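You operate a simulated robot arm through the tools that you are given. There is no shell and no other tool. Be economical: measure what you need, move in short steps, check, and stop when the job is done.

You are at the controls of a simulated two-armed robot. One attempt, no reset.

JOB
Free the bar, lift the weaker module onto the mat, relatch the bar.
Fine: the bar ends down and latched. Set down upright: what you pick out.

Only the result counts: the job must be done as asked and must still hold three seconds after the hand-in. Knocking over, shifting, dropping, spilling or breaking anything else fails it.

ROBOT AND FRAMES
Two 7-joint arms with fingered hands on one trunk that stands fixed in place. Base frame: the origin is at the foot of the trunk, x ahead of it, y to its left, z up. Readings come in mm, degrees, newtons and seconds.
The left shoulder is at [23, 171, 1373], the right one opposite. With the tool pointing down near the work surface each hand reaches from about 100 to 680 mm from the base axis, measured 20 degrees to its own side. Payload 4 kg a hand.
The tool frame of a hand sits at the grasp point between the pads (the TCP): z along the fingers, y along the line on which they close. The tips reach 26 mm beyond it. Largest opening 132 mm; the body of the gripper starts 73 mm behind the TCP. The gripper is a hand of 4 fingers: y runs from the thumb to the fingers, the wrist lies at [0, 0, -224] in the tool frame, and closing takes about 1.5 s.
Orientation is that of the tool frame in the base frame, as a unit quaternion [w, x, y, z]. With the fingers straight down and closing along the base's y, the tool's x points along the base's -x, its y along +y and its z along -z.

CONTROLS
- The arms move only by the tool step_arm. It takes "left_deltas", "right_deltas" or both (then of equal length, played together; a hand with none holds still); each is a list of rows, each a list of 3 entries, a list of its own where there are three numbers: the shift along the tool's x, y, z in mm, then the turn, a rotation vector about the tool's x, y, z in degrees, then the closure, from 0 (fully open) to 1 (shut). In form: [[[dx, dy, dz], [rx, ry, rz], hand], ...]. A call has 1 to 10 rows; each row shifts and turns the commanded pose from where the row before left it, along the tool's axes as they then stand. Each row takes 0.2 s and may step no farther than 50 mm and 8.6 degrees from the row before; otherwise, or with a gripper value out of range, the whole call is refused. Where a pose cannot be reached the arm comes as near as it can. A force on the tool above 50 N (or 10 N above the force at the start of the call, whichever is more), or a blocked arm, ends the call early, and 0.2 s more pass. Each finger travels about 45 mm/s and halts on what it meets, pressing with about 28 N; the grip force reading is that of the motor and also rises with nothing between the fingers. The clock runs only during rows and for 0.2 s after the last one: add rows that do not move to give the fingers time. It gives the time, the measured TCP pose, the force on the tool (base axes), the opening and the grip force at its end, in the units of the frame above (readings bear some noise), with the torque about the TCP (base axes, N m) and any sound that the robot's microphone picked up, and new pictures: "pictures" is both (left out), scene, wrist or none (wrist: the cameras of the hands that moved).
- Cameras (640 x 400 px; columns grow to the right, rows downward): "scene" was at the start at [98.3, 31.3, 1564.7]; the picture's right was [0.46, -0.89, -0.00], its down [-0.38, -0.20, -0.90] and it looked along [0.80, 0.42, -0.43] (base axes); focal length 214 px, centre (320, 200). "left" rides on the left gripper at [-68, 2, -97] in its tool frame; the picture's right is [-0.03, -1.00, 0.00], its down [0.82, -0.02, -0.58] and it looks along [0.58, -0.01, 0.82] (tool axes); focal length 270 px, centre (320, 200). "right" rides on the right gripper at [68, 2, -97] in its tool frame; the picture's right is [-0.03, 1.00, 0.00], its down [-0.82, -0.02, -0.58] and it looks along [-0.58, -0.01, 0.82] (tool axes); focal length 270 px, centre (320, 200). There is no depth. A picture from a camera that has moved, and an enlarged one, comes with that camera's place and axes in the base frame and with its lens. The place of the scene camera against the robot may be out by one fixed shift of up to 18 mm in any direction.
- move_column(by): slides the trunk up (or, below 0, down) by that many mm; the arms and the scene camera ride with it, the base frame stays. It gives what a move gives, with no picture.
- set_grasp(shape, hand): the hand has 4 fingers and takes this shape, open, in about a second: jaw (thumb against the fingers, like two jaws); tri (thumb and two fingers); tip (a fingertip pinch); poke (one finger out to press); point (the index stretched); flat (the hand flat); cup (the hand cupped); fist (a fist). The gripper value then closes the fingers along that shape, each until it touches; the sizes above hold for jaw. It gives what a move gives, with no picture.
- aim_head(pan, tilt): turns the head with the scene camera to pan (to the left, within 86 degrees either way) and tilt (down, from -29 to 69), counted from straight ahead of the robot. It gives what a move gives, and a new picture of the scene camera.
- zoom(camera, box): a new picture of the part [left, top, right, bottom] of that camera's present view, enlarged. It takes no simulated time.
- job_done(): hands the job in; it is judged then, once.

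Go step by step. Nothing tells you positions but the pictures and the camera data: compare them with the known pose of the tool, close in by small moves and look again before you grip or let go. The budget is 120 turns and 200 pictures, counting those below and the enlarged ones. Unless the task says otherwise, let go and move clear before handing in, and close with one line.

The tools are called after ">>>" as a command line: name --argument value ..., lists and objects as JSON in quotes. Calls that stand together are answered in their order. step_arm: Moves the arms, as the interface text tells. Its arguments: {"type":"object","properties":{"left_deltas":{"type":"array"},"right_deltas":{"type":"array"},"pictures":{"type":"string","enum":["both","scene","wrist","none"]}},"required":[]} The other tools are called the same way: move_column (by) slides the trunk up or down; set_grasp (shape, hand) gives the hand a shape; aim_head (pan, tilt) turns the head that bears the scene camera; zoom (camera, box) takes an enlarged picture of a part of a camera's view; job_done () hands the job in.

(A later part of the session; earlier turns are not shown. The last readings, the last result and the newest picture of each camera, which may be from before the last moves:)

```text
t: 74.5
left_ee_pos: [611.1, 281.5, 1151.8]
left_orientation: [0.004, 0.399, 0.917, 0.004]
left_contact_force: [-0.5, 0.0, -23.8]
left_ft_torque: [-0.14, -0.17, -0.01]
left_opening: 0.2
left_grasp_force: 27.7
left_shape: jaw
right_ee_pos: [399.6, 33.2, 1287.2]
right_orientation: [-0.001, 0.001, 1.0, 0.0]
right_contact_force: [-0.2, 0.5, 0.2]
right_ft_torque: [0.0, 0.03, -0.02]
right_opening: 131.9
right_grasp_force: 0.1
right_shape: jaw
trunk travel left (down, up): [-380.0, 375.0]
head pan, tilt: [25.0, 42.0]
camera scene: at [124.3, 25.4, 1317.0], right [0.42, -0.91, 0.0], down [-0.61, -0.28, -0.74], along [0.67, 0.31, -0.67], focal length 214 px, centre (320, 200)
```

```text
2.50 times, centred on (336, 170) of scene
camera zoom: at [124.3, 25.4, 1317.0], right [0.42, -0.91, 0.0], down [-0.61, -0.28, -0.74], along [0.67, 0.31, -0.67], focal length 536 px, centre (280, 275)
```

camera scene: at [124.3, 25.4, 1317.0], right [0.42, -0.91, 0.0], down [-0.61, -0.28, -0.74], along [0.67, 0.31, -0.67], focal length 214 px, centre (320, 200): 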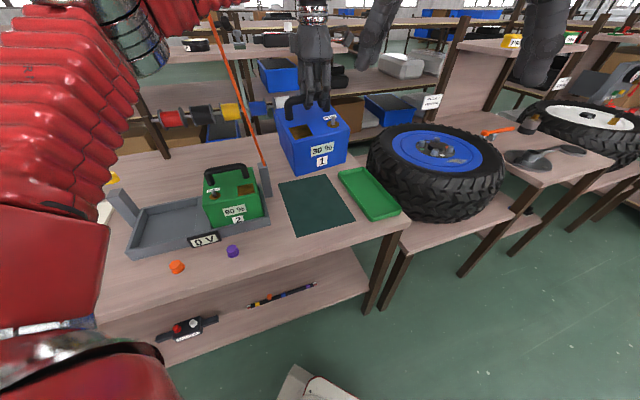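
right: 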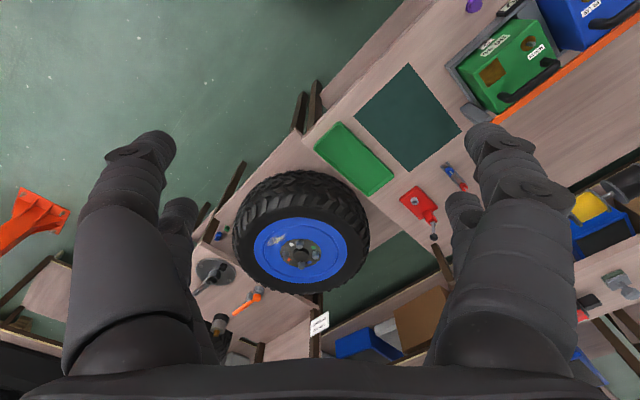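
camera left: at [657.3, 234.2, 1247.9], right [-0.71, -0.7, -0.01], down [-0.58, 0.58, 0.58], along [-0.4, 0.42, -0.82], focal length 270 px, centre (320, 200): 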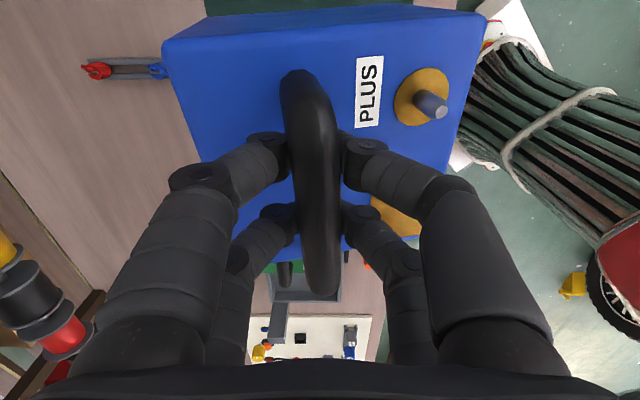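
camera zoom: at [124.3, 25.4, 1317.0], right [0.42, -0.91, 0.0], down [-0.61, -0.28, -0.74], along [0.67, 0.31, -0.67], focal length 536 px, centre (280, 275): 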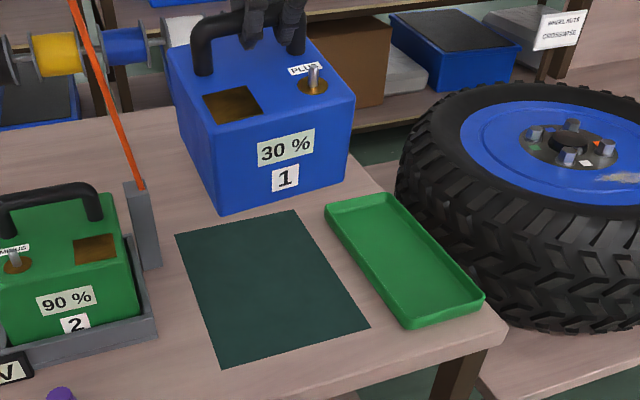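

The module hangs over the mat, whose centre I put at about (602, 273). I'm lowering in stages.

>>> step_arm --left_deltas '[[[-4, 0, 12], [0, 0, 0], 1], [[-4, 0, 20], [0, 0, 0], 1], [[0, 0, 22], [0, 0, 0], 1], [[0, 0, 22], [0, 0, 0], 1], [[0, 0, 22], [0, 0, 0], 1], [[0, 0, 22], [0, 0, 0], 1], [[0, 0, 16], [0, 0, 0], 1], [[0, 0, 8], [0, 0, 0], 1]]' --pictures "scene"

>>> zoom --camera "scene" --box '[240, 90, 432, 250]'

```text
t: 76.2
left_ee_pos: [618.3, 276.1, 1007.6]
left_orientation: [0.002, 0.398, 0.917, 0.004]
left_contact_force: [0.1, 0.4, -24.1]
left_ft_torque: [-0.15, -0.12, 0.01]
left_opening: 0.0
left_grasp_force: 28.2
left_shape: jaw
right_ee_pos: [399.5, 34.7, 1287.8]
right_orientation: [0.0, 0.0, 1.0, -0.001]
right_contact_force: [-0.5, -0.2, -1.5]
right_ft_torque: [-0.01, -0.01, -0.02]
right_opening: 131.8
right_grasp_force: 0.0
right_shape: jaw
trunk travel left (down, up): [-380.0, 375.0]
head pan, tilt: [25.0, 42.0]
camera scene: at [124.5, 25.3, 1316.9], right [0.42, -0.91, 0.0], down [-0.61, -0.28, -0.74], along [0.67, 0.31, -0.67], focal length 214 px, centre (320, 200)
```

scene: 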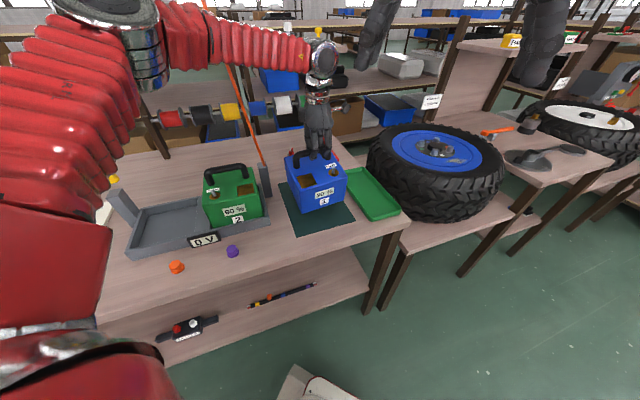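

```text
2.50 times, centred on (336, 170) of scene
camera zoom: at [124.5, 25.3, 1316.9], right [0.42, -0.91, 0.0], down [-0.61, -0.28, -0.74], along [0.67, 0.31, -0.67], focal length 536 px, centre (280, 275)
```

zoom: 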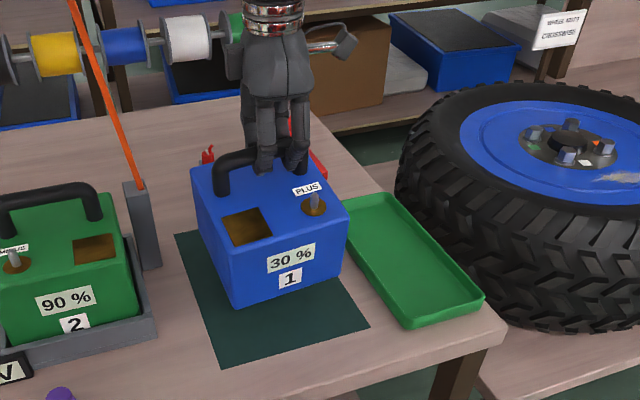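

The placement over the mat looks good. I'm shifting 7 mm left and lowering gently the rest of the way.

>>> step_arm --left_deltas '[[[4, 0, 8], [0, 0, 0], 1], [[3, 0, 10], [0, 0, 0], 1], [[0, 0, 8], [0, 0, 0], 1], [[0, 0, 6], [0, 0, 0], 1], [[0, 0, 4], [0, 0, 0], 1]]' --pictures "none"

```text
t: 77.5
left_ee_pos: [613.6, 280.2, 971.3]
left_orientation: [0.003, 0.399, 0.917, 0.004]
left_contact_force: [1.8, -0.1, -20.4]
left_ft_torque: [-0.09, 0.0, -0.03]
left_opening: 0.0
left_grasp_force: 28.0
left_shape: jaw
right_ee_pos: [398.1, 33.5, 1287.6]
right_orientation: [0.0, -0.001, 1.0, 0.0]
right_contact_force: [-0.3, -0.3, 0.5]
right_ft_torque: [0.04, -0.05, 0.03]
right_opening: 132.1
right_grasp_force: 0.0
right_shape: jaw
trunk travel left (down, up): [-380.0, 375.0]
head pan, tilt: [25.0, 42.0]
```

Contact is just starting, as the load fell to 20 N. A few more millimetres.

>>> step_arm --left_deltas '[[[0, 0, 2], [0, 0, 0], 1], [[0, 0, 2], [0, 0, 0], 1], [[0, 0, 2], [0, 0, 0], 1], [[0, 0, 0], [0, 0, 0], 1]]' --pictures "scene"

>>> zoom --camera "scene" --box '[240, 90, 432, 250]'

```text
t: 78.5
left_ee_pos: [613.0, 281.1, 967.5]
left_orientation: [0.003, 0.399, 0.917, 0.004]
left_contact_force: [3.0, 0.6, -16.3]
left_ft_torque: [0.01, 0.09, -0.06]
left_opening: 0.3
left_grasp_force: 27.9
left_shape: jaw
right_ee_pos: [400.9, 34.2, 1287.4]
right_orientation: [0.0, 0.0, 1.0, 0.0]
right_contact_force: [0.3, -0.2, -0.6]
right_ft_torque: [0.01, -0.01, -0.01]
right_opening: 131.9
right_grasp_force: 0.0
right_shape: jaw
trunk travel left (down, up): [-380.0, 375.0]
head pan, tilt: [25.0, 42.0]
camera scene: at [124.0, 25.0, 1317.0], right [0.42, -0.91, 0.0], down [-0.61, -0.28, -0.74], along [0.67, 0.31, -0.67], focal length 214 px, centre (320, 200)
```

scene: 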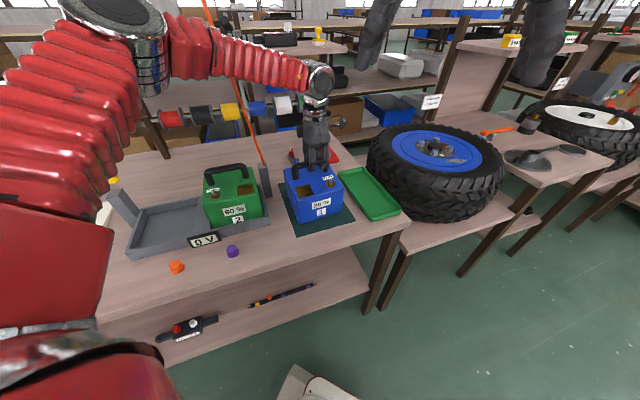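

```text
2.50 times, centred on (336, 170) of scene
camera zoom: at [124.0, 25.0, 1317.0], right [0.42, -0.91, 0.0], down [-0.61, -0.28, -0.74], along [0.67, 0.31, -0.67], focal length 536 px, centre (280, 275)
```

zoom: 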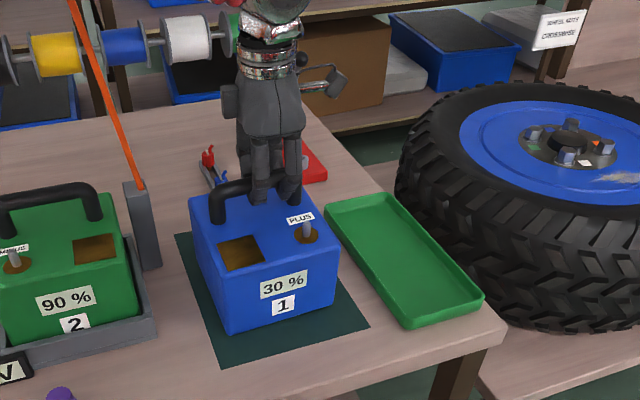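

It is resting on one edge with a slight tilt, so I keep lowering until the load is off.

>>> step_arm --left_deltas '[[[0, 0, 2], [0, 0, 0], 1], [[0, 0, 2], [0, 0, 0], 1], [[0, 0, 2], [0, 0, 0], 1], [[0, 0, 2], [0, 0, 0], 1], [[0, 0, 0], [0, 0, 0], 1]]' --pictures "none"

```text
t: 79.7
left_ee_pos: [613.4, 281.3, 958.9]
left_orientation: [0.003, 0.399, 0.917, 0.005]
left_contact_force: [2.1, 0.8, -15.1]
left_ft_torque: [0.04, 0.19, -0.12]
left_opening: 0.1
left_grasp_force: 28.0
left_shape: jaw
right_ee_pos: [400.0, 34.1, 1288.2]
right_orientation: [-0.001, 0.0, 1.0, 0.0]
right_contact_force: [-0.3, -0.3, -0.4]
right_ft_torque: [0.02, 0.02, 0.0]
right_opening: 132.0
right_grasp_force: 0.0
right_shape: jaw
trunk travel left (down, up): [-380.0, 375.0]
head pan, tilt: [25.0, 42.0]
```

>>> step_arm --left_deltas '[[[0, 0, 2], [0, 0, 0], 1], [[0, 0, 2], [0, 0, 0], 1], [[0, 0, 2], [0, 0, 0], 1], [[0, 0, 0], [0, 0, 0], 1]]' --pictures "scene"

>>> zoom --camera "scene" --box '[260, 130, 372, 250]'

```text
t: 80.7
left_ee_pos: [614.3, 280.8, 954.8]
left_orientation: [0.004, 0.399, 0.917, 0.005]
left_contact_force: [1.7, 2.3, -6.8]
left_ft_torque: [0.01, 0.11, -0.08]
left_opening: 0.1
left_grasp_force: 27.5
left_shape: jaw
right_ee_pos: [398.5, 34.1, 1288.7]
right_orientation: [0.0, 0.0, 1.0, 0.0]
right_contact_force: [-0.6, 0.5, 1.2]
right_ft_torque: [-0.02, 0.0, 0.02]
right_opening: 132.0
right_grasp_force: 0.1
right_shape: jaw
trunk travel left (down, up): [-380.0, 375.0]
head pan, tilt: [25.0, 42.0]
camera scene: at [123.0, 24.8, 1317.2], right [0.42, -0.91, 0.0], down [-0.61, -0.28, -0.74], along [0.67, 0.31, -0.67], focal length 214 px, centre (320, 200)
```

scene: 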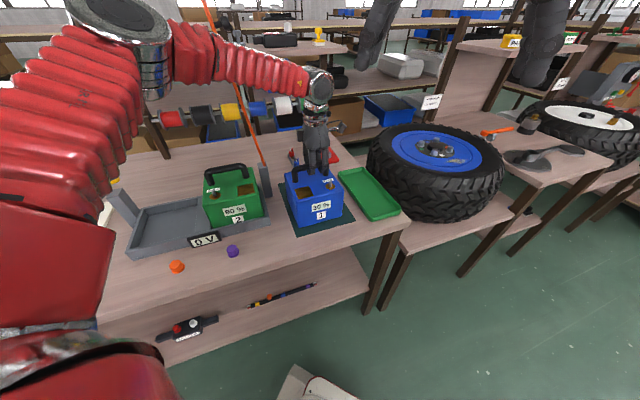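

```text
3.33 times, centred on (316, 190) of scene
camera zoom: at [123.0, 24.8, 1317.2], right [0.42, -0.91, 0.0], down [-0.61, -0.28, -0.74], along [0.67, 0.31, -0.67], focal length 715 px, centre (333, 233)
```

zoom: 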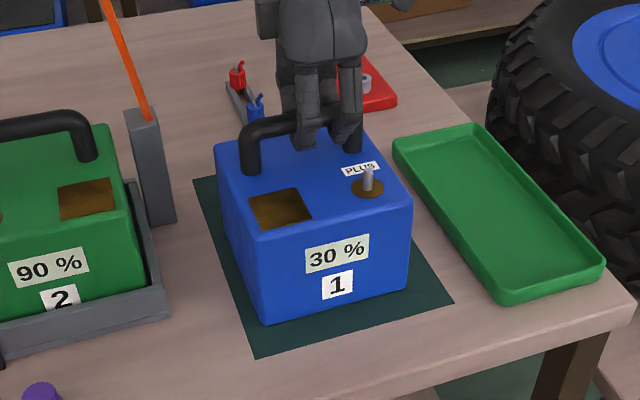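

It is almost fully seated. I'm lowering another 4 mm and opening slowly.

>>> step_arm --left_deltas '[[[0, 0, 2], [0, 0, 0], 1], [[0, 0, 2], [0, 0, 0], 1], [[0, 0, 0], [0, 0, 0], 1]]' --pictures "none"

>>> step_arm --left_deltas '[[[0, 0, 0], [0, 0, 0], 0.85], [[0, 0, 0], [0, 0, 0], 0.7], [[0, 0, 0], [0, 0, 0], 0.58], [[0, 0, 0], [0, 0, 0], 0.58], [[0, 0, 0], [0, 0, 0], 0.58]]' --pictures "wrist"

>>> zoom --camera "scene" --box '[260, 130, 372, 250]'

```text
t: 81.5
left_ee_pos: [612.7, 280.7, 952.5]
left_orientation: [0.004, 0.399, 0.917, 0.005]
left_contact_force: [0.0, -0.5, 0.0]
left_ft_torque: [0.0, 0.01, 0.01]
left_opening: 0.0
left_grasp_force: 28.0
left_shape: jaw
right_ee_pos: [398.7, 34.7, 1288.0]
right_orientation: [0.001, 0.0, 1.0, 0.0]
right_contact_force: [0.1, -0.5, -0.9]
right_ft_torque: [0.02, -0.02, -0.03]
right_opening: 131.7
right_grasp_force: 0.1
right_shape: jaw
trunk travel left (down, up): [-380.0, 375.0]
head pan, tilt: [25.0, 42.0]
```

```text
t: 82.7
left_ee_pos: [611.7, 280.7, 950.9]
left_orientation: [0.003, 0.399, 0.917, 0.006]
left_contact_force: [-0.4, 0.8, 0.0]
left_ft_torque: [-0.03, 0.0, 0.0]
left_opening: 55.0
left_grasp_force: 0.1
left_shape: jaw
right_ee_pos: [397.4, 33.8, 1288.8]
right_orientation: [0.001, 0.0, 1.0, 0.0]
right_contact_force: [0.4, 0.4, 0.1]
right_ft_torque: [-0.02, 0.01, -0.03]
right_opening: 131.9
right_grasp_force: 0.1
right_shape: jaw
trunk travel left (down, up): [-380.0, 375.0]
head pan, tilt: [25.0, 42.0]
camera left: at [658.8, 233.2, 1046.6], right [-0.71, -0.7, -0.01], down [-0.58, 0.58, 0.58], along [-0.4, 0.42, -0.82], focal length 270 px, centre (320, 200)
```

left: 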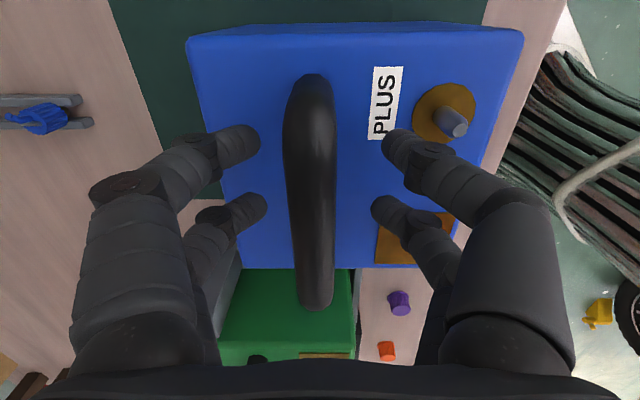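

```text
3.33 times, centred on (316, 190) of scene
camera zoom: at [122.0, 24.3, 1317.3], right [0.42, -0.91, 0.0], down [-0.61, -0.28, -0.74], along [0.67, 0.31, -0.67], focal length 715 px, centre (333, 233)
```

zoom: 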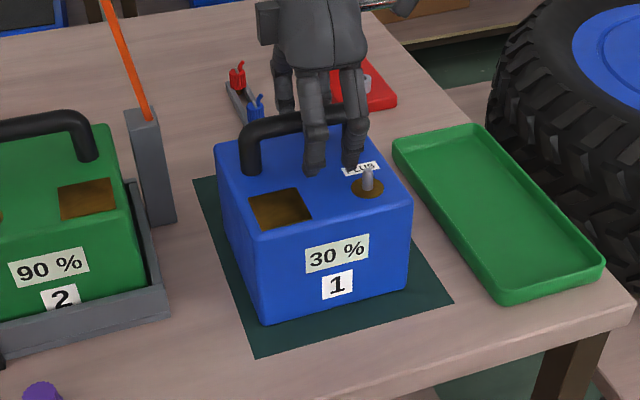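

The module stands upright on the mat. I'm lifting the open hand straight off it.

>>> step_arm --left_deltas '[[[0, 0, -10], [0, 0, 0], 0.58], [[0, 0, -20], [0, 0, 0], 0.58], [[0, 0, -30], [0, 0, 0], 0.58], [[0, 0, -40], [0, 0, 0], 0.58], [[0, 0, -40], [0, 0, 0], 0.58], [[0, 0, -40], [0, 0, 0], 0.58]]' --pictures "both"

>>> zoom --camera "scene" --box '[180, 100, 372, 250]'

```text
t: 84.0
left_ee_pos: [613.3, 280.8, 1131.3]
left_orientation: [0.004, 0.399, 0.917, 0.005]
left_contact_force: [-0.6, 0.2, 0.7]
left_ft_torque: [0.01, -0.03, 0.02]
left_opening: 54.7
left_grasp_force: 0.1
left_shape: jaw
right_ee_pos: [397.5, 32.5, 1287.3]
right_orientation: [0.0, 0.001, 1.0, -0.001]
right_contact_force: [-0.2, -0.8, -0.1]
right_ft_torque: [0.01, 0.01, 0.0]
right_opening: 131.9
right_grasp_force: 0.1
right_shape: jaw
trunk travel left (down, up): [-380.0, 375.0]
head pan, tilt: [25.0, 42.0]
camera scene: at [121.8, 24.3, 1317.3], right [0.42, -0.91, 0.0], down [-0.61, -0.28, -0.74], along [0.67, 0.31, -0.67], focal length 214 px, centre (320, 200)
camera left: at [658.7, 233.5, 1227.3], right [-0.71, -0.7, -0.01], down [-0.58, 0.58, 0.58], along [-0.4, 0.42, -0.82], focal length 270 px, centre (320, 200)
```

scene: 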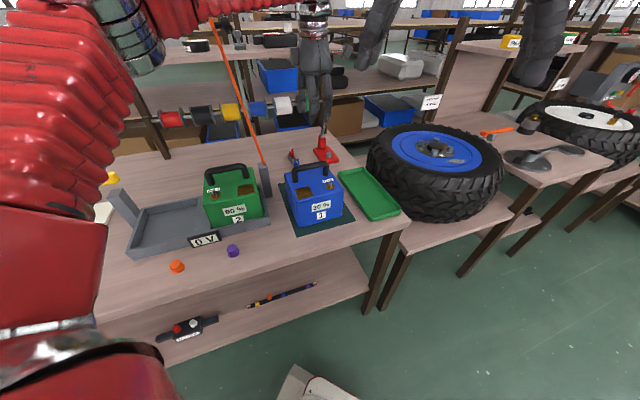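
left: 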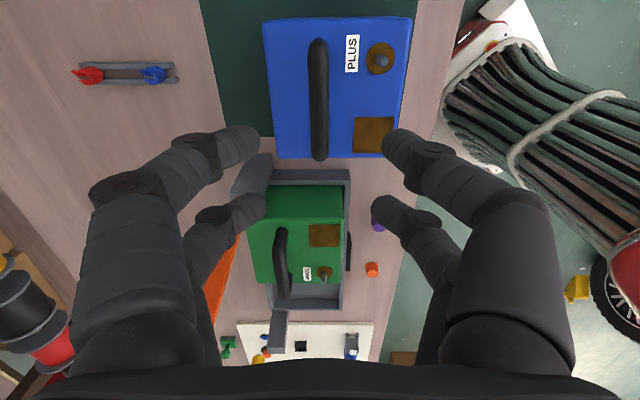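

```text
2.67 times, centred on (276, 175) of scene
camera zoom: at [121.8, 24.3, 1317.3], right [0.42, -0.91, 0.0], down [-0.61, -0.28, -0.74], along [0.67, 0.31, -0.67], focal length 572 px, centre (437, 267)
```

zoom: 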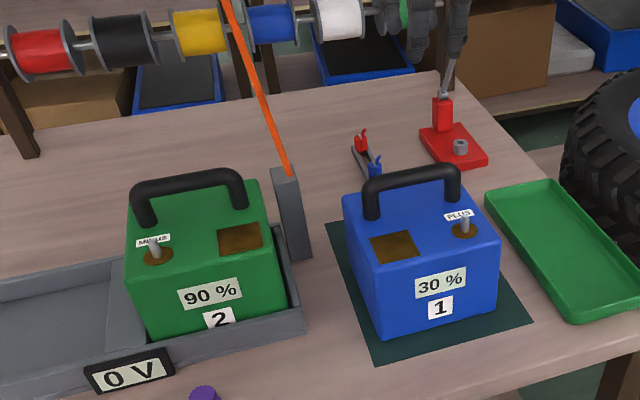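

The blue module is on the mat. Next I lower the bar, which stands at about 83°. I'll tilt the hand 45° with fingers closed so it can sweep the bar down from its right side.

>>> step_arm --left_deltas '[[[0, 0, -30], [0, 0, 0], 1], [[0, 0, -10], [-7.5, 0, 0], 1], [[0, 0, 0], [-7.5, 0, 0], 1], [[0, 0, 0], [-7.5, 0, 0], 1], [[0, 0, 0], [-7.5, 0, 0], 1], [[0, 0, 0], [-7.5, 0, 0], 1], [[0, 0, 0], [-7.5, 0, 0], 1]]' --pictures "wrist"

>>> aim_head --pan 50 --tilt 22

```text
t: 85.7
left_ee_pos: [610.6, 279.9, 1170.6]
left_orientation: [0.157, 0.366, 0.845, 0.357]
left_contact_force: [-0.6, -0.3, 0.9]
left_ft_torque: [-0.01, 0.0, -0.01]
left_opening: 0.0
left_grasp_force: 28.0
left_shape: jaw
right_ee_pos: [398.3, 32.6, 1287.8]
right_orientation: [0.0, 0.0, 1.0, -0.001]
right_contact_force: [0.2, 0.3, -0.1]
right_ft_torque: [0.02, 0.04, -0.02]
right_opening: 131.9
right_grasp_force: 0.1
right_shape: jaw
trunk travel left (down, up): [-380.0, 375.0]
head pan, tilt: [25.0, 42.0]
camera left: at [607.4, 185.2, 1238.8], right [-0.49, -0.5, -0.72], down [-0.87, 0.31, 0.38], along [0.03, 0.81, -0.58], focal length 270 px, centre (320, 200)
```

left: 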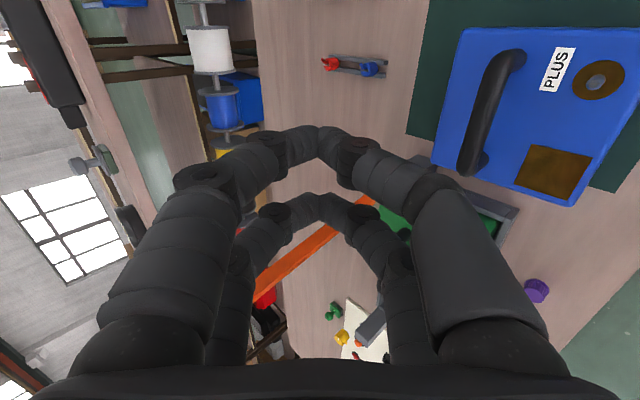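

```text
t: 86.5
left_ee_pos: [612.6, 279.9, 1170.5]
left_orientation: [0.155, 0.367, 0.845, 0.356]
left_contact_force: [-0.9, -0.1, -0.2]
left_ft_torque: [-0.03, 0.05, 0.03]
left_opening: 0.0
left_grasp_force: 27.7
left_shape: jaw
right_ee_pos: [398.4, 33.2, 1289.1]
right_orientation: [-0.001, 0.001, 1.0, -0.001]
right_contact_force: [0.1, 1.3, -0.6]
right_ft_torque: [0.0, -0.01, 0.0]
right_opening: 131.8
right_grasp_force: 0.1
right_shape: jaw
trunk travel left (down, up): [-380.0, 375.0]
head pan, tilt: [50.0, 22.0]
camera scene: at [105.9, 60.1, 1348.3], right [0.77, -0.64, 0.0], down [-0.24, -0.29, -0.93], along [0.6, 0.71, -0.38], focal length 214 px, centre (320, 200)
```

scene: 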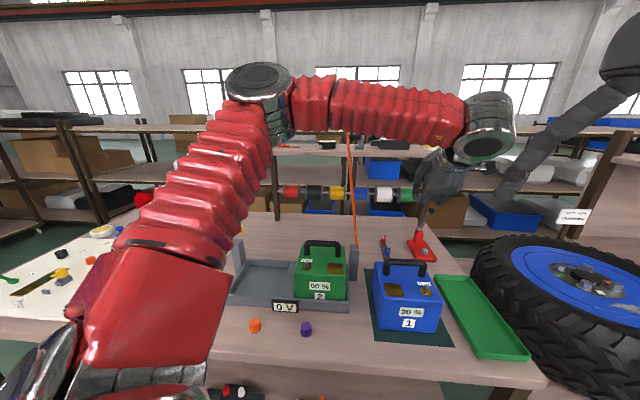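

>>> step_arm --left_deltas '[[[37, 0, 0], [0, 0, 0], 1], [[37, 0, 0], [0, 0, 0], 1], [[36, 0, 0], [0, 0, 0], 1], [[0, 15, 15], [0, 0, 0], 1], [[0, 15, 15], [0, 0, 0], 1], [[0, 0, 0], [0, 0, 0], 1]]' --pictures "both"

>>> zoom --camera "scene" --box '[240, 120, 480, 270]'

```text
t: 87.9
left_ee_pos: [566.4, 387.3, 1172.9]
left_orientation: [0.157, 0.366, 0.845, 0.356]
left_contact_force: [-0.4, 0.5, 0.3]
left_ft_torque: [0.03, -0.03, 0.03]
left_opening: 0.1
left_grasp_force: 28.2
left_shape: jaw
right_ee_pos: [397.4, 33.6, 1287.8]
right_orientation: [0.0, 0.0, 1.0, 0.0]
right_contact_force: [-0.5, 0.5, 0.7]
right_ft_torque: [-0.01, 0.01, 0.01]
right_opening: 131.8
right_grasp_force: 0.0
right_shape: jaw
trunk travel left (down, up): [-380.0, 375.0]
head pan, tilt: [50.0, 22.0]
camera scene: at [105.7, 59.8, 1348.4], right [0.77, -0.64, 0.0], down [-0.24, -0.29, -0.93], along [0.6, 0.71, -0.38], focal length 214 px, centre (320, 200)
camera left: at [562.9, 294.1, 1239.6], right [-0.49, -0.5, -0.72], down [-0.87, 0.31, 0.39], along [0.03, 0.81, -0.58], focal length 270 px, centre (320, 200)
```

scene: 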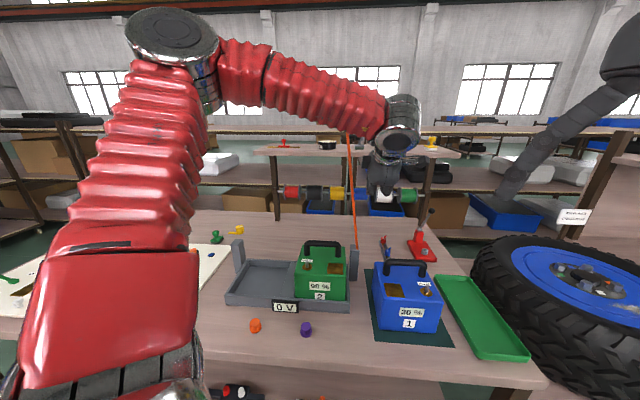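
left: 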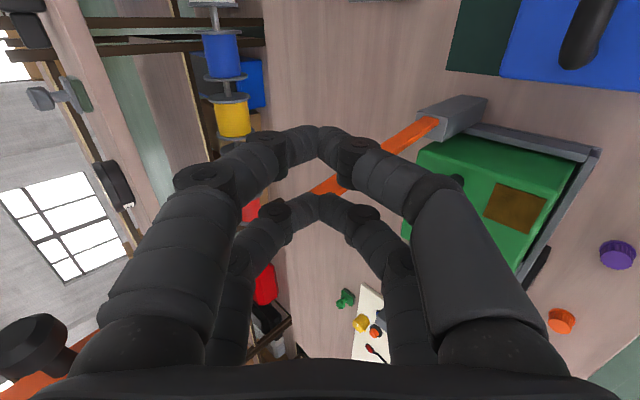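

```text
2.67 times, centred on (360, 195) of scene
camera zoom: at [105.7, 59.8, 1348.4], right [0.77, -0.64, 0.0], down [-0.24, -0.29, -0.93], along [0.6, 0.71, -0.38], focal length 572 px, centre (213, 213)
```

zoom: 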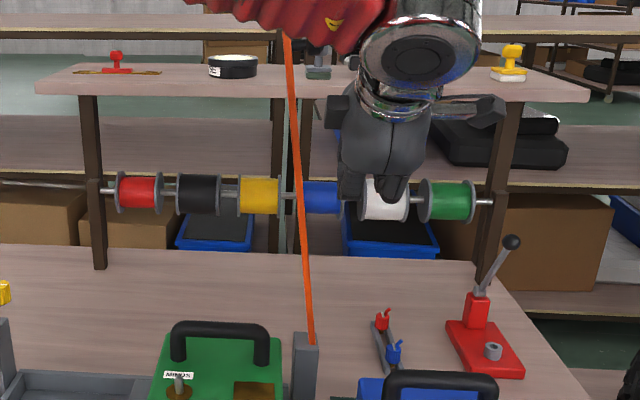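

The hand is on the bar's right side. I'm extending across the bar plane and sweeping it over to the left.

>>> step_arm --left_deltas '[[[0, 15, 15], [0, 0, 0], 1], [[0, 14, 14], [0, 0, 0], 1], [[26, 0, 0], [0, 0, 0], 1], [[27, -1.5, 1.5], [0, 0, 0], 1], [[20, -2.5, 2.5], [0, 0, 0], 1], [[19, -3, 3], [0, 0, 0], 1]]' --pictures "both"

>>> zoom --camera "scene" --box '[220, 100, 444, 270]'

```text
t: 89.3
left_ee_pos: [534.3, 484.7, 1160.7]
left_orientation: [0.156, 0.367, 0.845, 0.356]
left_contact_force: [-0.1, -0.2, -0.1]
left_ft_torque: [0.0, -0.01, -0.04]
left_opening: 0.2
left_grasp_force: 28.5
left_shape: jaw
right_ee_pos: [397.3, 33.7, 1288.4]
right_orientation: [-0.001, 0.0, 1.0, -0.001]
right_contact_force: [0.2, 0.9, 0.3]
right_ft_torque: [-0.01, 0.01, 0.03]
right_opening: 131.9
right_grasp_force: 0.0
right_shape: jaw
trunk travel left (down, up): [-380.0, 375.0]
head pan, tilt: [50.0, 22.0]
camera scene: at [105.4, 60.3, 1348.4], right [0.77, -0.64, 0.0], down [-0.24, -0.29, -0.93], along [0.6, 0.71, -0.38], focal length 214 px, centre (320, 200)
camera left: at [530.9, 389.9, 1228.9], right [-0.49, -0.5, -0.72], down [-0.87, 0.31, 0.39], along [0.03, 0.81, -0.58], focal length 270 px, centre (320, 200)
```

scene: 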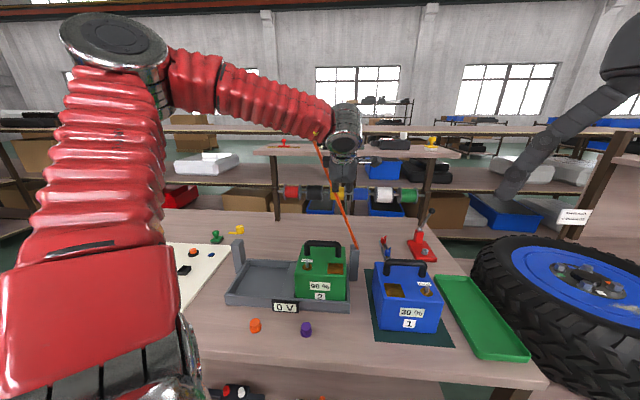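
left: 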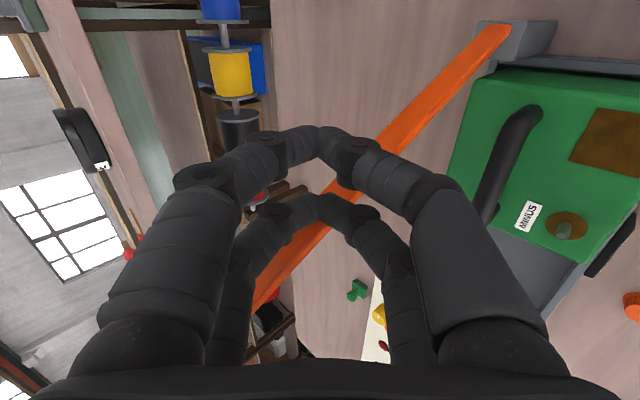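

```text
2.35 times, centred on (332, 185) of scene
camera zoom: at [105.4, 60.3, 1348.4], right [0.77, -0.64, 0.0], down [-0.24, -0.29, -0.93], along [0.6, 0.71, -0.38], focal length 505 px, centre (292, 235)
```

zoom: 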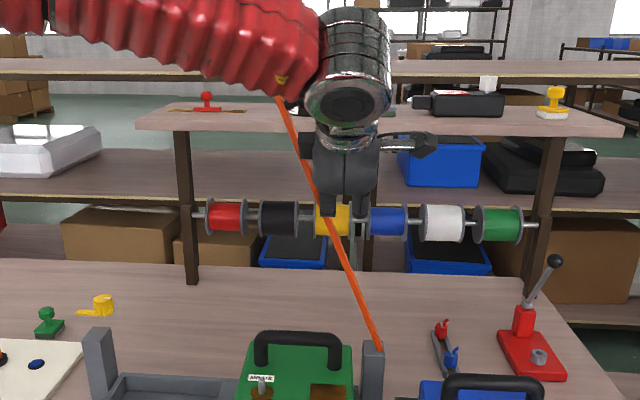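

The bar is following. Continuing the sweep to about 45°.

>>> step_arm --left_deltas '[[[19, -5, 5], [0, 0, 0], 1], [[19, -5, 5], [0, 0, 0], 1], [[18, -7, 7], [0, 0, 0], 1], [[17, -7.5, 7.5], [0, 0, 0], 1]]' --pictures "both"

>>> zoom --camera "scene" --box '[200, 110, 424, 280]'

```text
t: 90.3
left_ee_pos: [484.3, 538.0, 1126.4]
left_orientation: [0.156, 0.367, 0.845, 0.356]
left_contact_force: [0.4, 1.0, -0.6]
left_ft_torque: [-0.02, -0.03, 0.0]
left_opening: 0.1
left_grasp_force: 27.9
left_shape: jaw
right_ee_pos: [397.7, 32.9, 1289.1]
right_orientation: [0.0, 0.0, 1.0, 0.0]
right_contact_force: [-0.4, -0.1, -0.2]
right_ft_torque: [-0.01, 0.03, -0.01]
right_opening: 131.9
right_grasp_force: 0.1
right_shape: jaw
trunk travel left (down, up): [-380.0, 375.0]
head pan, tilt: [50.0, 22.0]
camera scene: at [105.2, 60.4, 1348.4], right [0.77, -0.64, 0.0], down [-0.24, -0.29, -0.93], along [0.6, 0.71, -0.38], focal length 214 px, centre (320, 200)
camera left: at [481.3, 443.3, 1194.2], right [-0.49, -0.5, -0.72], down [-0.87, 0.31, 0.39], along [0.03, 0.81, -0.58], focal length 270 px, centre (320, 200)
```

scene: 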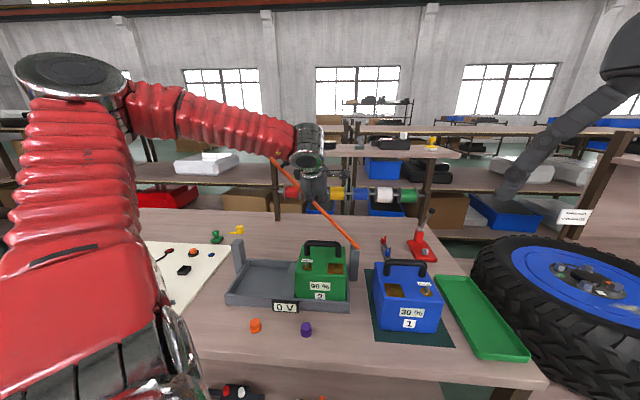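
left: 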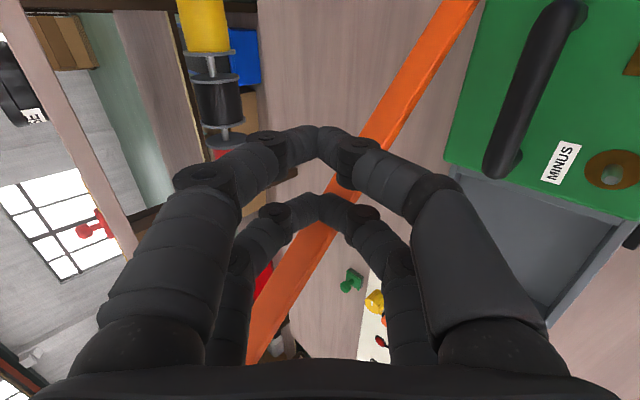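

```text
2.35 times, centred on (312, 195) of scene
camera zoom: at [105.2, 60.4, 1348.4], right [0.77, -0.64, 0.0], down [-0.24, -0.29, -0.93], along [0.6, 0.71, -0.38], focal length 505 px, centre (339, 212)
```

zoom: 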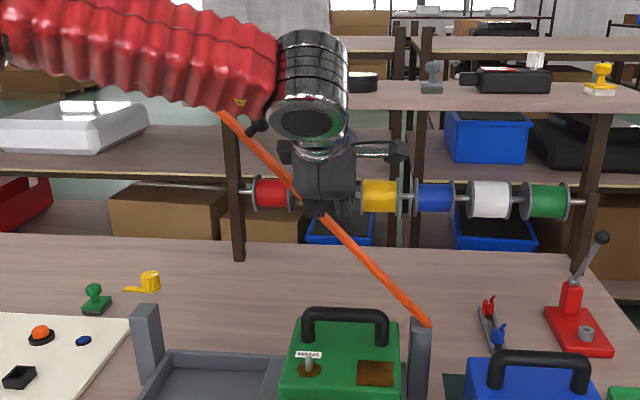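

The bar is near 47° and moving well. I keep pressing it down along the arc to about 15°.

>>> step_arm --left_deltas '[[[23, -5, 5], [0, 0, 0], 1], [[23, -5, 5], [0, 0, 0], 1], [[20, -10, 10], [0, 0, 0], 1], [[20, -10, 10], [0, 0, 0], 1], [[18, -13.4, 13.4], [0, 0, 0], 1], [[18, -13.4, 13.4], [0, 0, 0], 1]]' --pictures "both"

>>> zoom --camera "scene" --box '[200, 150, 392, 290]'

```text
t: 91.7
left_ee_pos: [402.7, 628.1, 1044.2]
left_orientation: [0.157, 0.367, 0.845, 0.356]
left_contact_force: [0.6, 0.3, 0.6]
left_ft_torque: [0.02, 0.01, 0.03]
left_opening: 0.0
left_grasp_force: 28.2
left_shape: jaw
right_ee_pos: [397.5, 32.8, 1289.1]
right_orientation: [-0.001, 0.0, 1.0, 0.001]
right_contact_force: [0.6, -0.8, 1.2]
right_ft_torque: [-0.03, 0.01, -0.02]
right_opening: 131.5
right_grasp_force: 0.1
right_shape: jaw
trunk travel left (down, up): [-380.0, 375.0]
head pan, tilt: [50.0, 22.0]
camera scene: at [105.1, 60.2, 1348.5], right [0.77, -0.64, 0.0], down [-0.24, -0.29, -0.93], along [0.6, 0.71, -0.37], focal length 214 px, centre (320, 200)
camera left: at [398.0, 533.1, 1112.6], right [-0.49, -0.5, -0.72], down [-0.87, 0.31, 0.39], along [0.03, 0.81, -0.58], focal length 270 px, centre (320, 200)
```

scene: 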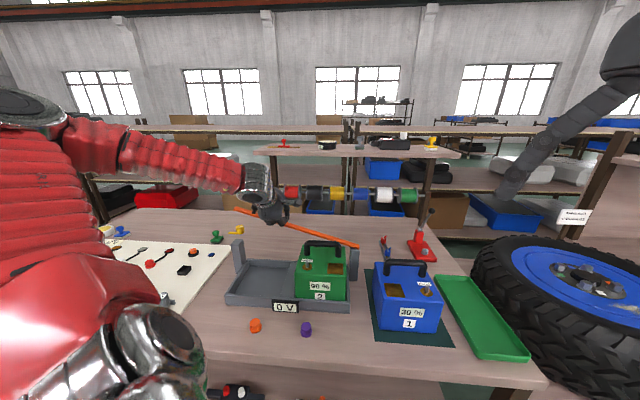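
left: 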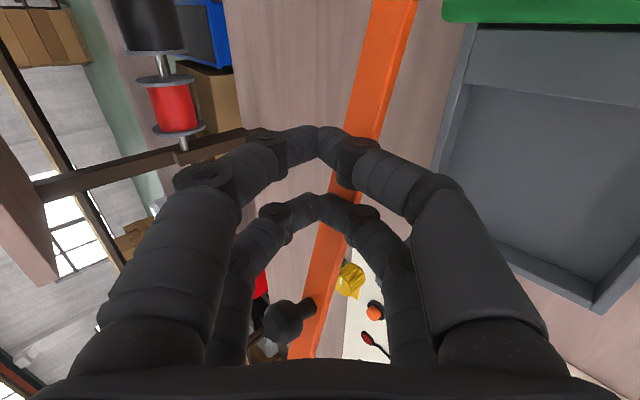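

```text
2.86 times, centred on (296, 220) of scene
camera zoom: at [105.1, 60.2, 1348.5], right [0.77, -0.64, 0.0], down [-0.24, -0.29, -0.93], along [0.6, 0.71, -0.37], focal length 613 px, centre (389, 143)
```

zoom: 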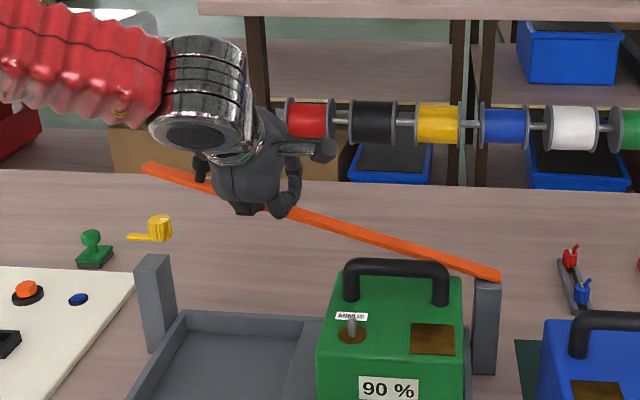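

The bar is nearly down. I'm pressing it the rest of the way onto the post in small steps.

>>> step_arm --left_deltas '[[[12, -14, 14], [0, 0, 0], 1], [[10, -14, 14], [0, 0, 0], 1], [[3, -8, 8], [0, 0, 0], 1], [[2, -5, 5], [0, 0, 0], 1]]' --pictures "both"

>>> zoom --camera "scene" --box '[200, 190, 392, 310]'

```text
t: 92.7
left_ee_pos: [383.3, 647.9, 988.4]
left_orientation: [0.157, 0.367, 0.845, 0.356]
left_contact_force: [0.7, 0.1, 0.5]
left_ft_torque: [0.02, 0.03, -0.04]
left_opening: 0.0
left_grasp_force: 27.6
left_shape: jaw
right_ee_pos: [398.8, 32.3, 1289.4]
right_orientation: [0.0, 0.0, 1.0, 0.0]
right_contact_force: [-0.2, -0.9, 1.4]
right_ft_torque: [-0.02, 0.0, -0.02]
right_opening: 131.8
right_grasp_force: 0.0
right_shape: jaw
trunk travel left (down, up): [-380.0, 375.0]
head pan, tilt: [50.0, 22.0]
camera scene: at [105.5, 60.2, 1348.4], right [0.77, -0.64, 0.0], down [-0.24, -0.29, -0.93], along [0.6, 0.71, -0.38], focal length 214 px, centre (320, 200)
camera left: at [379.4, 552.1, 1056.7], right [-0.49, -0.5, -0.72], down [-0.87, 0.31, 0.39], along [0.03, 0.81, -0.58], focal length 270 px, centre (320, 200)
```

scene: 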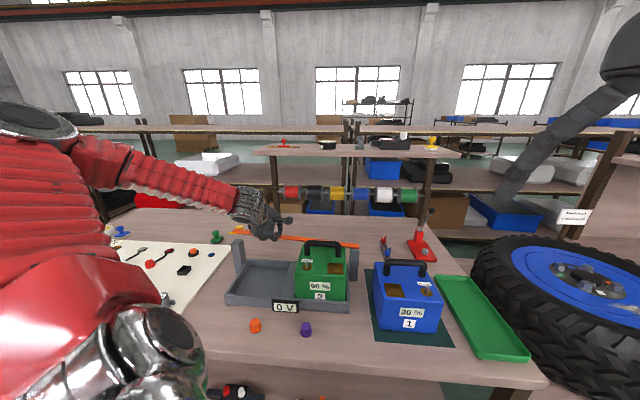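
left: 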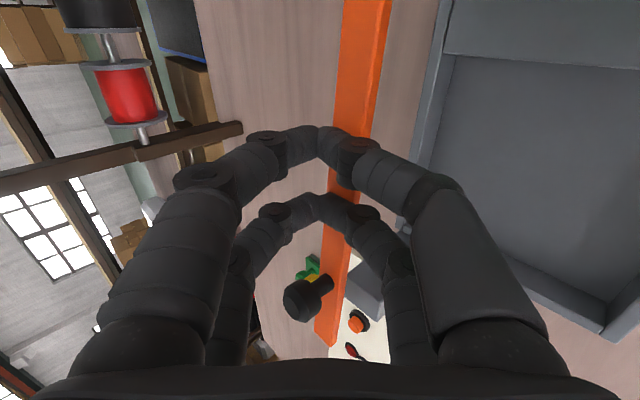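

```text
3.33 times, centred on (296, 250) of scene
camera zoom: at [105.5, 60.2, 1348.4], right [0.77, -0.64, 0.0], down [-0.24, -0.29, -0.93], along [0.6, 0.71, -0.38], focal length 715 px, centre (400, 33)
```

zoom: 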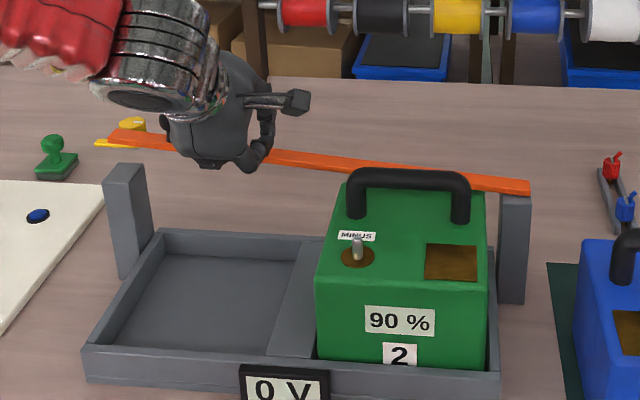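

>>> step_arm --left_deltas '[[[1, -5, 5], [0, 0, 0], 1], [[1, -5, 5], [0, 0, 0], 1], [[0, -4, 4], [0, 0, 0], 1]]' --pictures "wrist"

>>> zoom --camera "scene" --box '[200, 190, 392, 310]'

```text
t: 93.5
left_ee_pos: [382.4, 650.2, 969.0]
left_orientation: [0.156, 0.368, 0.845, 0.356]
left_contact_force: [0.1, -0.3, 0.1]
left_ft_torque: [0.01, -0.02, -0.01]
left_opening: 0.1
left_grasp_force: 27.9
left_shape: jaw
right_ee_pos: [396.9, 34.1, 1288.6]
right_orientation: [0.0, 0.0, 1.0, 0.001]
right_contact_force: [-0.6, -0.7, 1.0]
right_ft_torque: [0.0, 0.02, 0.01]
right_opening: 131.9
right_grasp_force: 0.0
right_shape: jaw
trunk travel left (down, up): [-380.0, 375.0]
head pan, tilt: [50.0, 22.0]
camera left: at [378.1, 554.8, 1036.3], right [-0.49, -0.5, -0.72], down [-0.87, 0.31, 0.39], along [0.03, 0.81, -0.58], focal length 270 px, centre (320, 200)
```

left: 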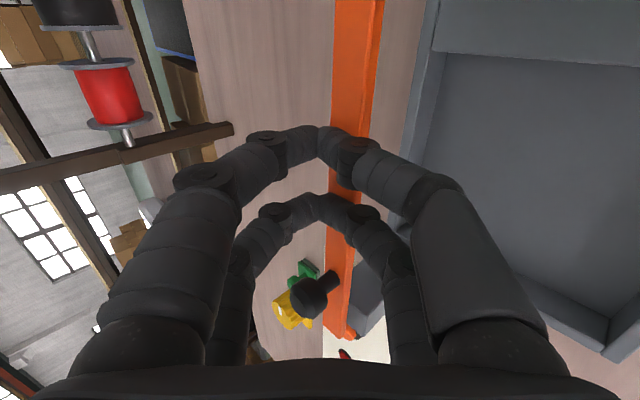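

```text
3.33 times, centred on (296, 250) of scene
camera zoom: at [105.5, 60.3, 1348.4], right [0.77, -0.64, 0.0], down [-0.24, -0.29, -0.93], along [0.6, 0.71, -0.38], focal length 715 px, centre (400, 33)
```

zoom: 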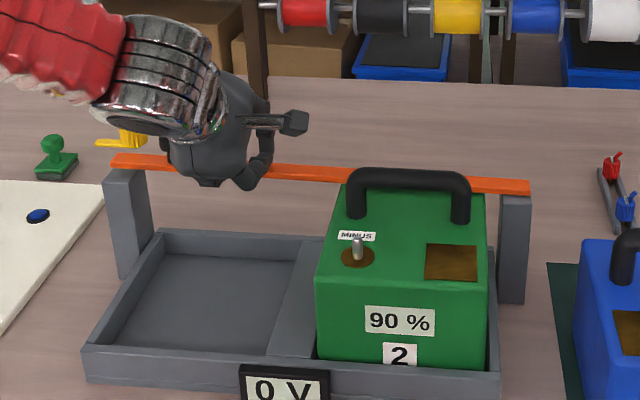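

>>> step_arm --left_deltas '[[[0, -2, 2], [0, 0, 0], 1], [[0, -2, 2], [0, 0, 0], 1], [[0, -2, 2], [0, 0, 0], 1], [[0, -1.5, 1.5], [0, 0, 0], 1]]' --pictures "none"

>>> zoom --camera "scene" --box '[210, 210, 370, 310]'

```text
t: 94.5
left_ee_pos: [380.8, 647.9, 958.6]
left_orientation: [0.156, 0.367, 0.844, 0.358]
left_contact_force: [-5.9, -0.8, 13.9]
left_ft_torque: [0.14, 0.22, 0.1]
left_opening: 0.0
left_grasp_force: 27.6
left_shape: jaw
right_ee_pos: [396.2, 31.9, 1289.7]
right_orientation: [0.001, 0.0, 1.0, 0.001]
right_contact_force: [0.3, 0.5, 0.8]
right_ft_torque: [0.02, 0.02, 0.01]
right_opening: 131.9
right_grasp_force: 0.1
right_shape: jaw
trunk travel left (down, up): [-380.0, 375.0]
head pan, tilt: [50.0, 22.0]
```

```text
4.00 times, centred on (290, 260) of scene
camera zoom: at [103.8, 58.8, 1348.8], right [0.77, -0.64, 0.0], down [-0.24, -0.29, -0.93], along [0.6, 0.71, -0.37], focal length 858 px, centre (440, -40)
```

zoom: 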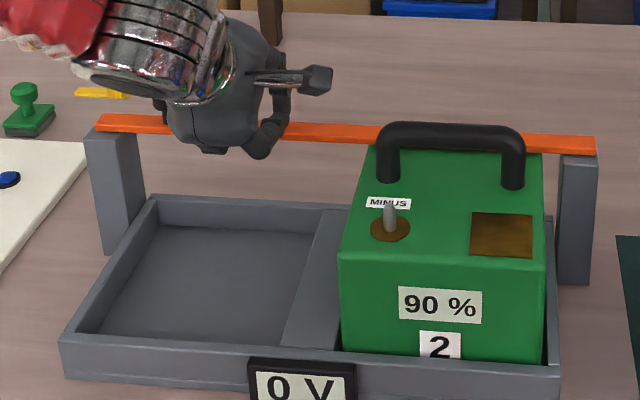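

The bar is down on its post, pressing back at 14 N. I'm lifting off and levelling the hand again.

>>> step_arm --left_deltas '[[[0, 20, -20], [0, 0, 0], 1], [[0, 30, -30], [0, 0, 0], 1], [[0, 30, -30], [0, 0, 0], 1], [[0, 0, 0], [7.5, 0, 0], 1], [[0, 0, 0], [7.5, 0, 0], 0.8], [[0, 0, 0], [7.5, 0, 0], 0.6], [[0, 0, 0], [7.5, 0, 0], 0.6], [[0, 0, 0], [7.5, 0, 0], 0.6], [[0, 0, 0], [7.5, 0, 0], 0.6]]' --pictures "both"

>>> zoom --camera "left" --box '[220, 120, 420, 245]'

```text
t: 96.5
left_ee_pos: [382.6, 648.5, 1070.1]
left_orientation: [0.003, 0.398, 0.917, 0.004]
left_contact_force: [0.3, -0.8, 0.3]
left_ft_torque: [0.0, 0.01, 0.02]
left_opening: 52.2
left_grasp_force: 0.0
left_shape: jaw
right_ee_pos: [398.0, 34.0, 1288.5]
right_orientation: [-0.001, 0.0, 1.0, 0.0]
right_contact_force: [0.4, -0.8, -0.2]
right_ft_torque: [0.03, -0.02, -0.03]
right_opening: 131.8
right_grasp_force: 0.2
right_shape: jaw
trunk travel left (down, up): [-380.0, 375.0]
head pan, tilt: [50.0, 22.0]
camera scene: at [106.3, 60.5, 1348.3], right [0.77, -0.64, 0.0], down [-0.24, -0.29, -0.93], along [0.6, 0.71, -0.38], focal length 214 px, centre (320, 200)
camera left: at [429.3, 600.9, 1165.7], right [-0.71, -0.7, -0.01], down [-0.58, 0.58, 0.58], along [-0.4, 0.42, -0.82], focal length 270 px, centre (320, 200)
```

scene: 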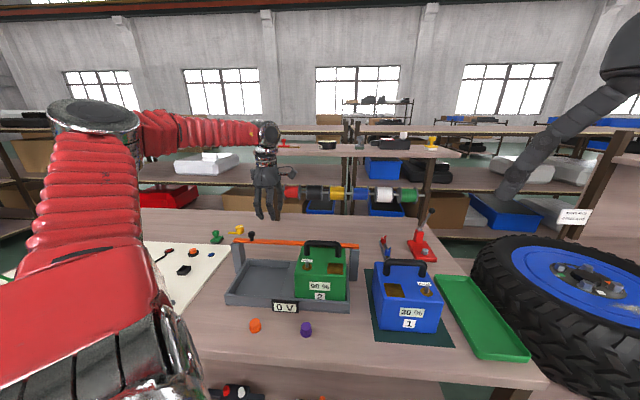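
left: 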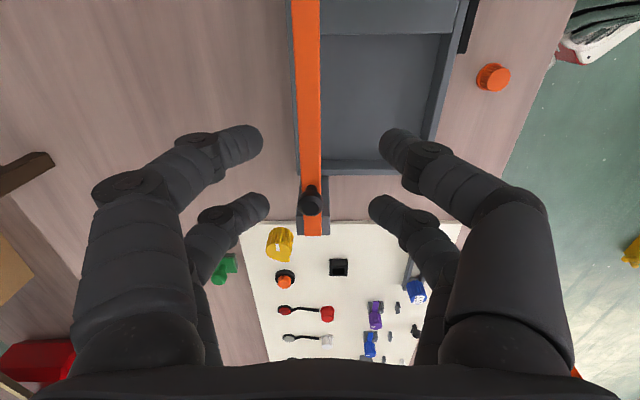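

```text
3.20 times, centred on (320, 182) of left
camera zoom: at [429.3, 600.9, 1165.7], right [-0.71, -0.7, -0.01], down [-0.58, 0.58, 0.58], along [-0.4, 0.42, -0.82], focal length 865 px, centre (320, 256)
```

zoom: 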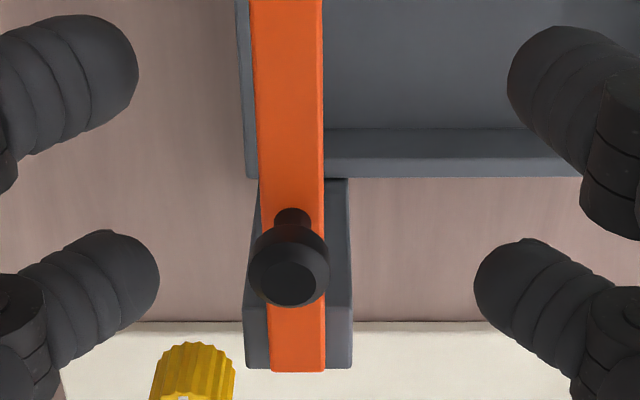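

The bar is seated. To relatch, I'll raise the trunk slightly for reach and bring the hand over the yellow knob with a yaw suited to turning it back.

>>> move_column --by 40

>>> step_arm --left_deltas '[[[0, 0, 40], [0, 0, 0], 0.6], [[0, 0, 30], [0, 0, 0], 0.6], [[40, 9, 0], [0, 0, 0], 0.6], [[40, 9, 0], [0, 0, 0], 0.6], [[40, 9, 0], [0, 0, 0], 0.6], [[20, 5, 0], [0, 0, -8.5], 0.6], [[0, 0, 0], [0, 0, -8.5], 0.6], [[0, 0, 0], [0, 0, 0], 0.6]]' --pictures "wrist"

>>> zoom --camera "left" --box '[240, 60, 400, 220]'

```text
t: 97.4
left_ee_pos: [382.1, 648.9, 1108.9]
left_orientation: [0.004, 0.399, 0.917, 0.005]
left_contact_force: [0.8, -0.3, 0.2]
left_ft_torque: [-0.02, 0.0, -0.01]
left_opening: 52.5
left_grasp_force: 0.1
left_shape: jaw
right_ee_pos: [399.0, 33.9, 1327.7]
right_orientation: [0.001, 0.001, 1.0, 0.0]
right_contact_force: [-0.7, -0.2, -0.9]
right_ft_torque: [0.02, -0.01, 0.02]
right_opening: 131.8
right_grasp_force: 0.0
right_shape: jaw
trunk travel left (down, up): [-420.0, 335.0]
head pan, tilt: [50.0, 22.0]
```

```text
t: 99.2
left_ee_pos: [310.1, 773.8, 1041.6]
left_orientation: [0.005, 0.257, 0.966, 0.006]
left_contact_force: [-0.7, -0.5, -0.9]
left_ft_torque: [0.01, -0.01, -0.05]
left_opening: 52.2
left_grasp_force: 0.2
left_shape: jaw
right_ee_pos: [397.6, 34.1, 1328.5]
right_orientation: [0.0, 0.0, 1.0, -0.001]
right_contact_force: [0.2, 0.0, 0.2]
right_ft_torque: [-0.01, -0.05, -0.02]
right_opening: 131.8
right_grasp_force: 0.0
right_shape: jaw
trunk travel left (down, up): [-420.0, 335.0]
head pan, tilt: [50.0, 22.0]
camera left: at [369.0, 741.6, 1137.8], right [-0.48, -0.88, -0.01], down [-0.72, 0.39, 0.57], along [-0.5, 0.28, -0.82], focal length 270 px, centre (320, 200)
```

left: 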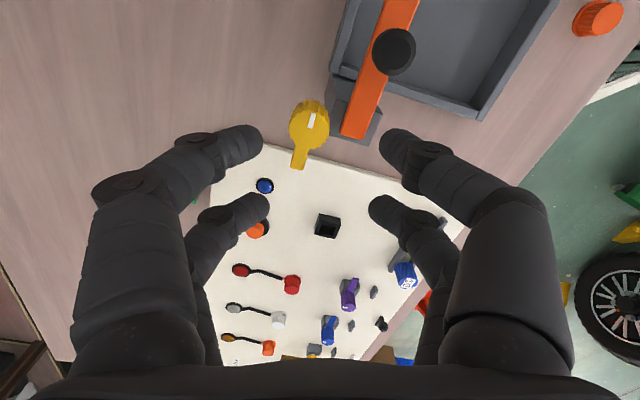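

```text
2.50 times, centred on (320, 140) of left
camera zoom: at [369.0, 741.6, 1137.8], right [-0.48, -0.88, -0.01], down [-0.72, 0.39, 0.57], along [-0.5, 0.28, -0.82], focal length 676 px, centre (320, 350)
```

zoom: 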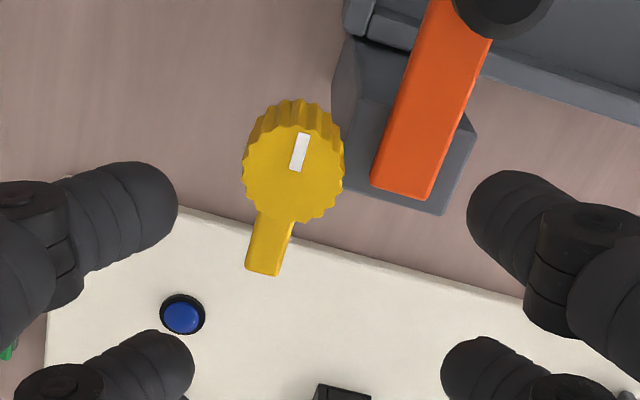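

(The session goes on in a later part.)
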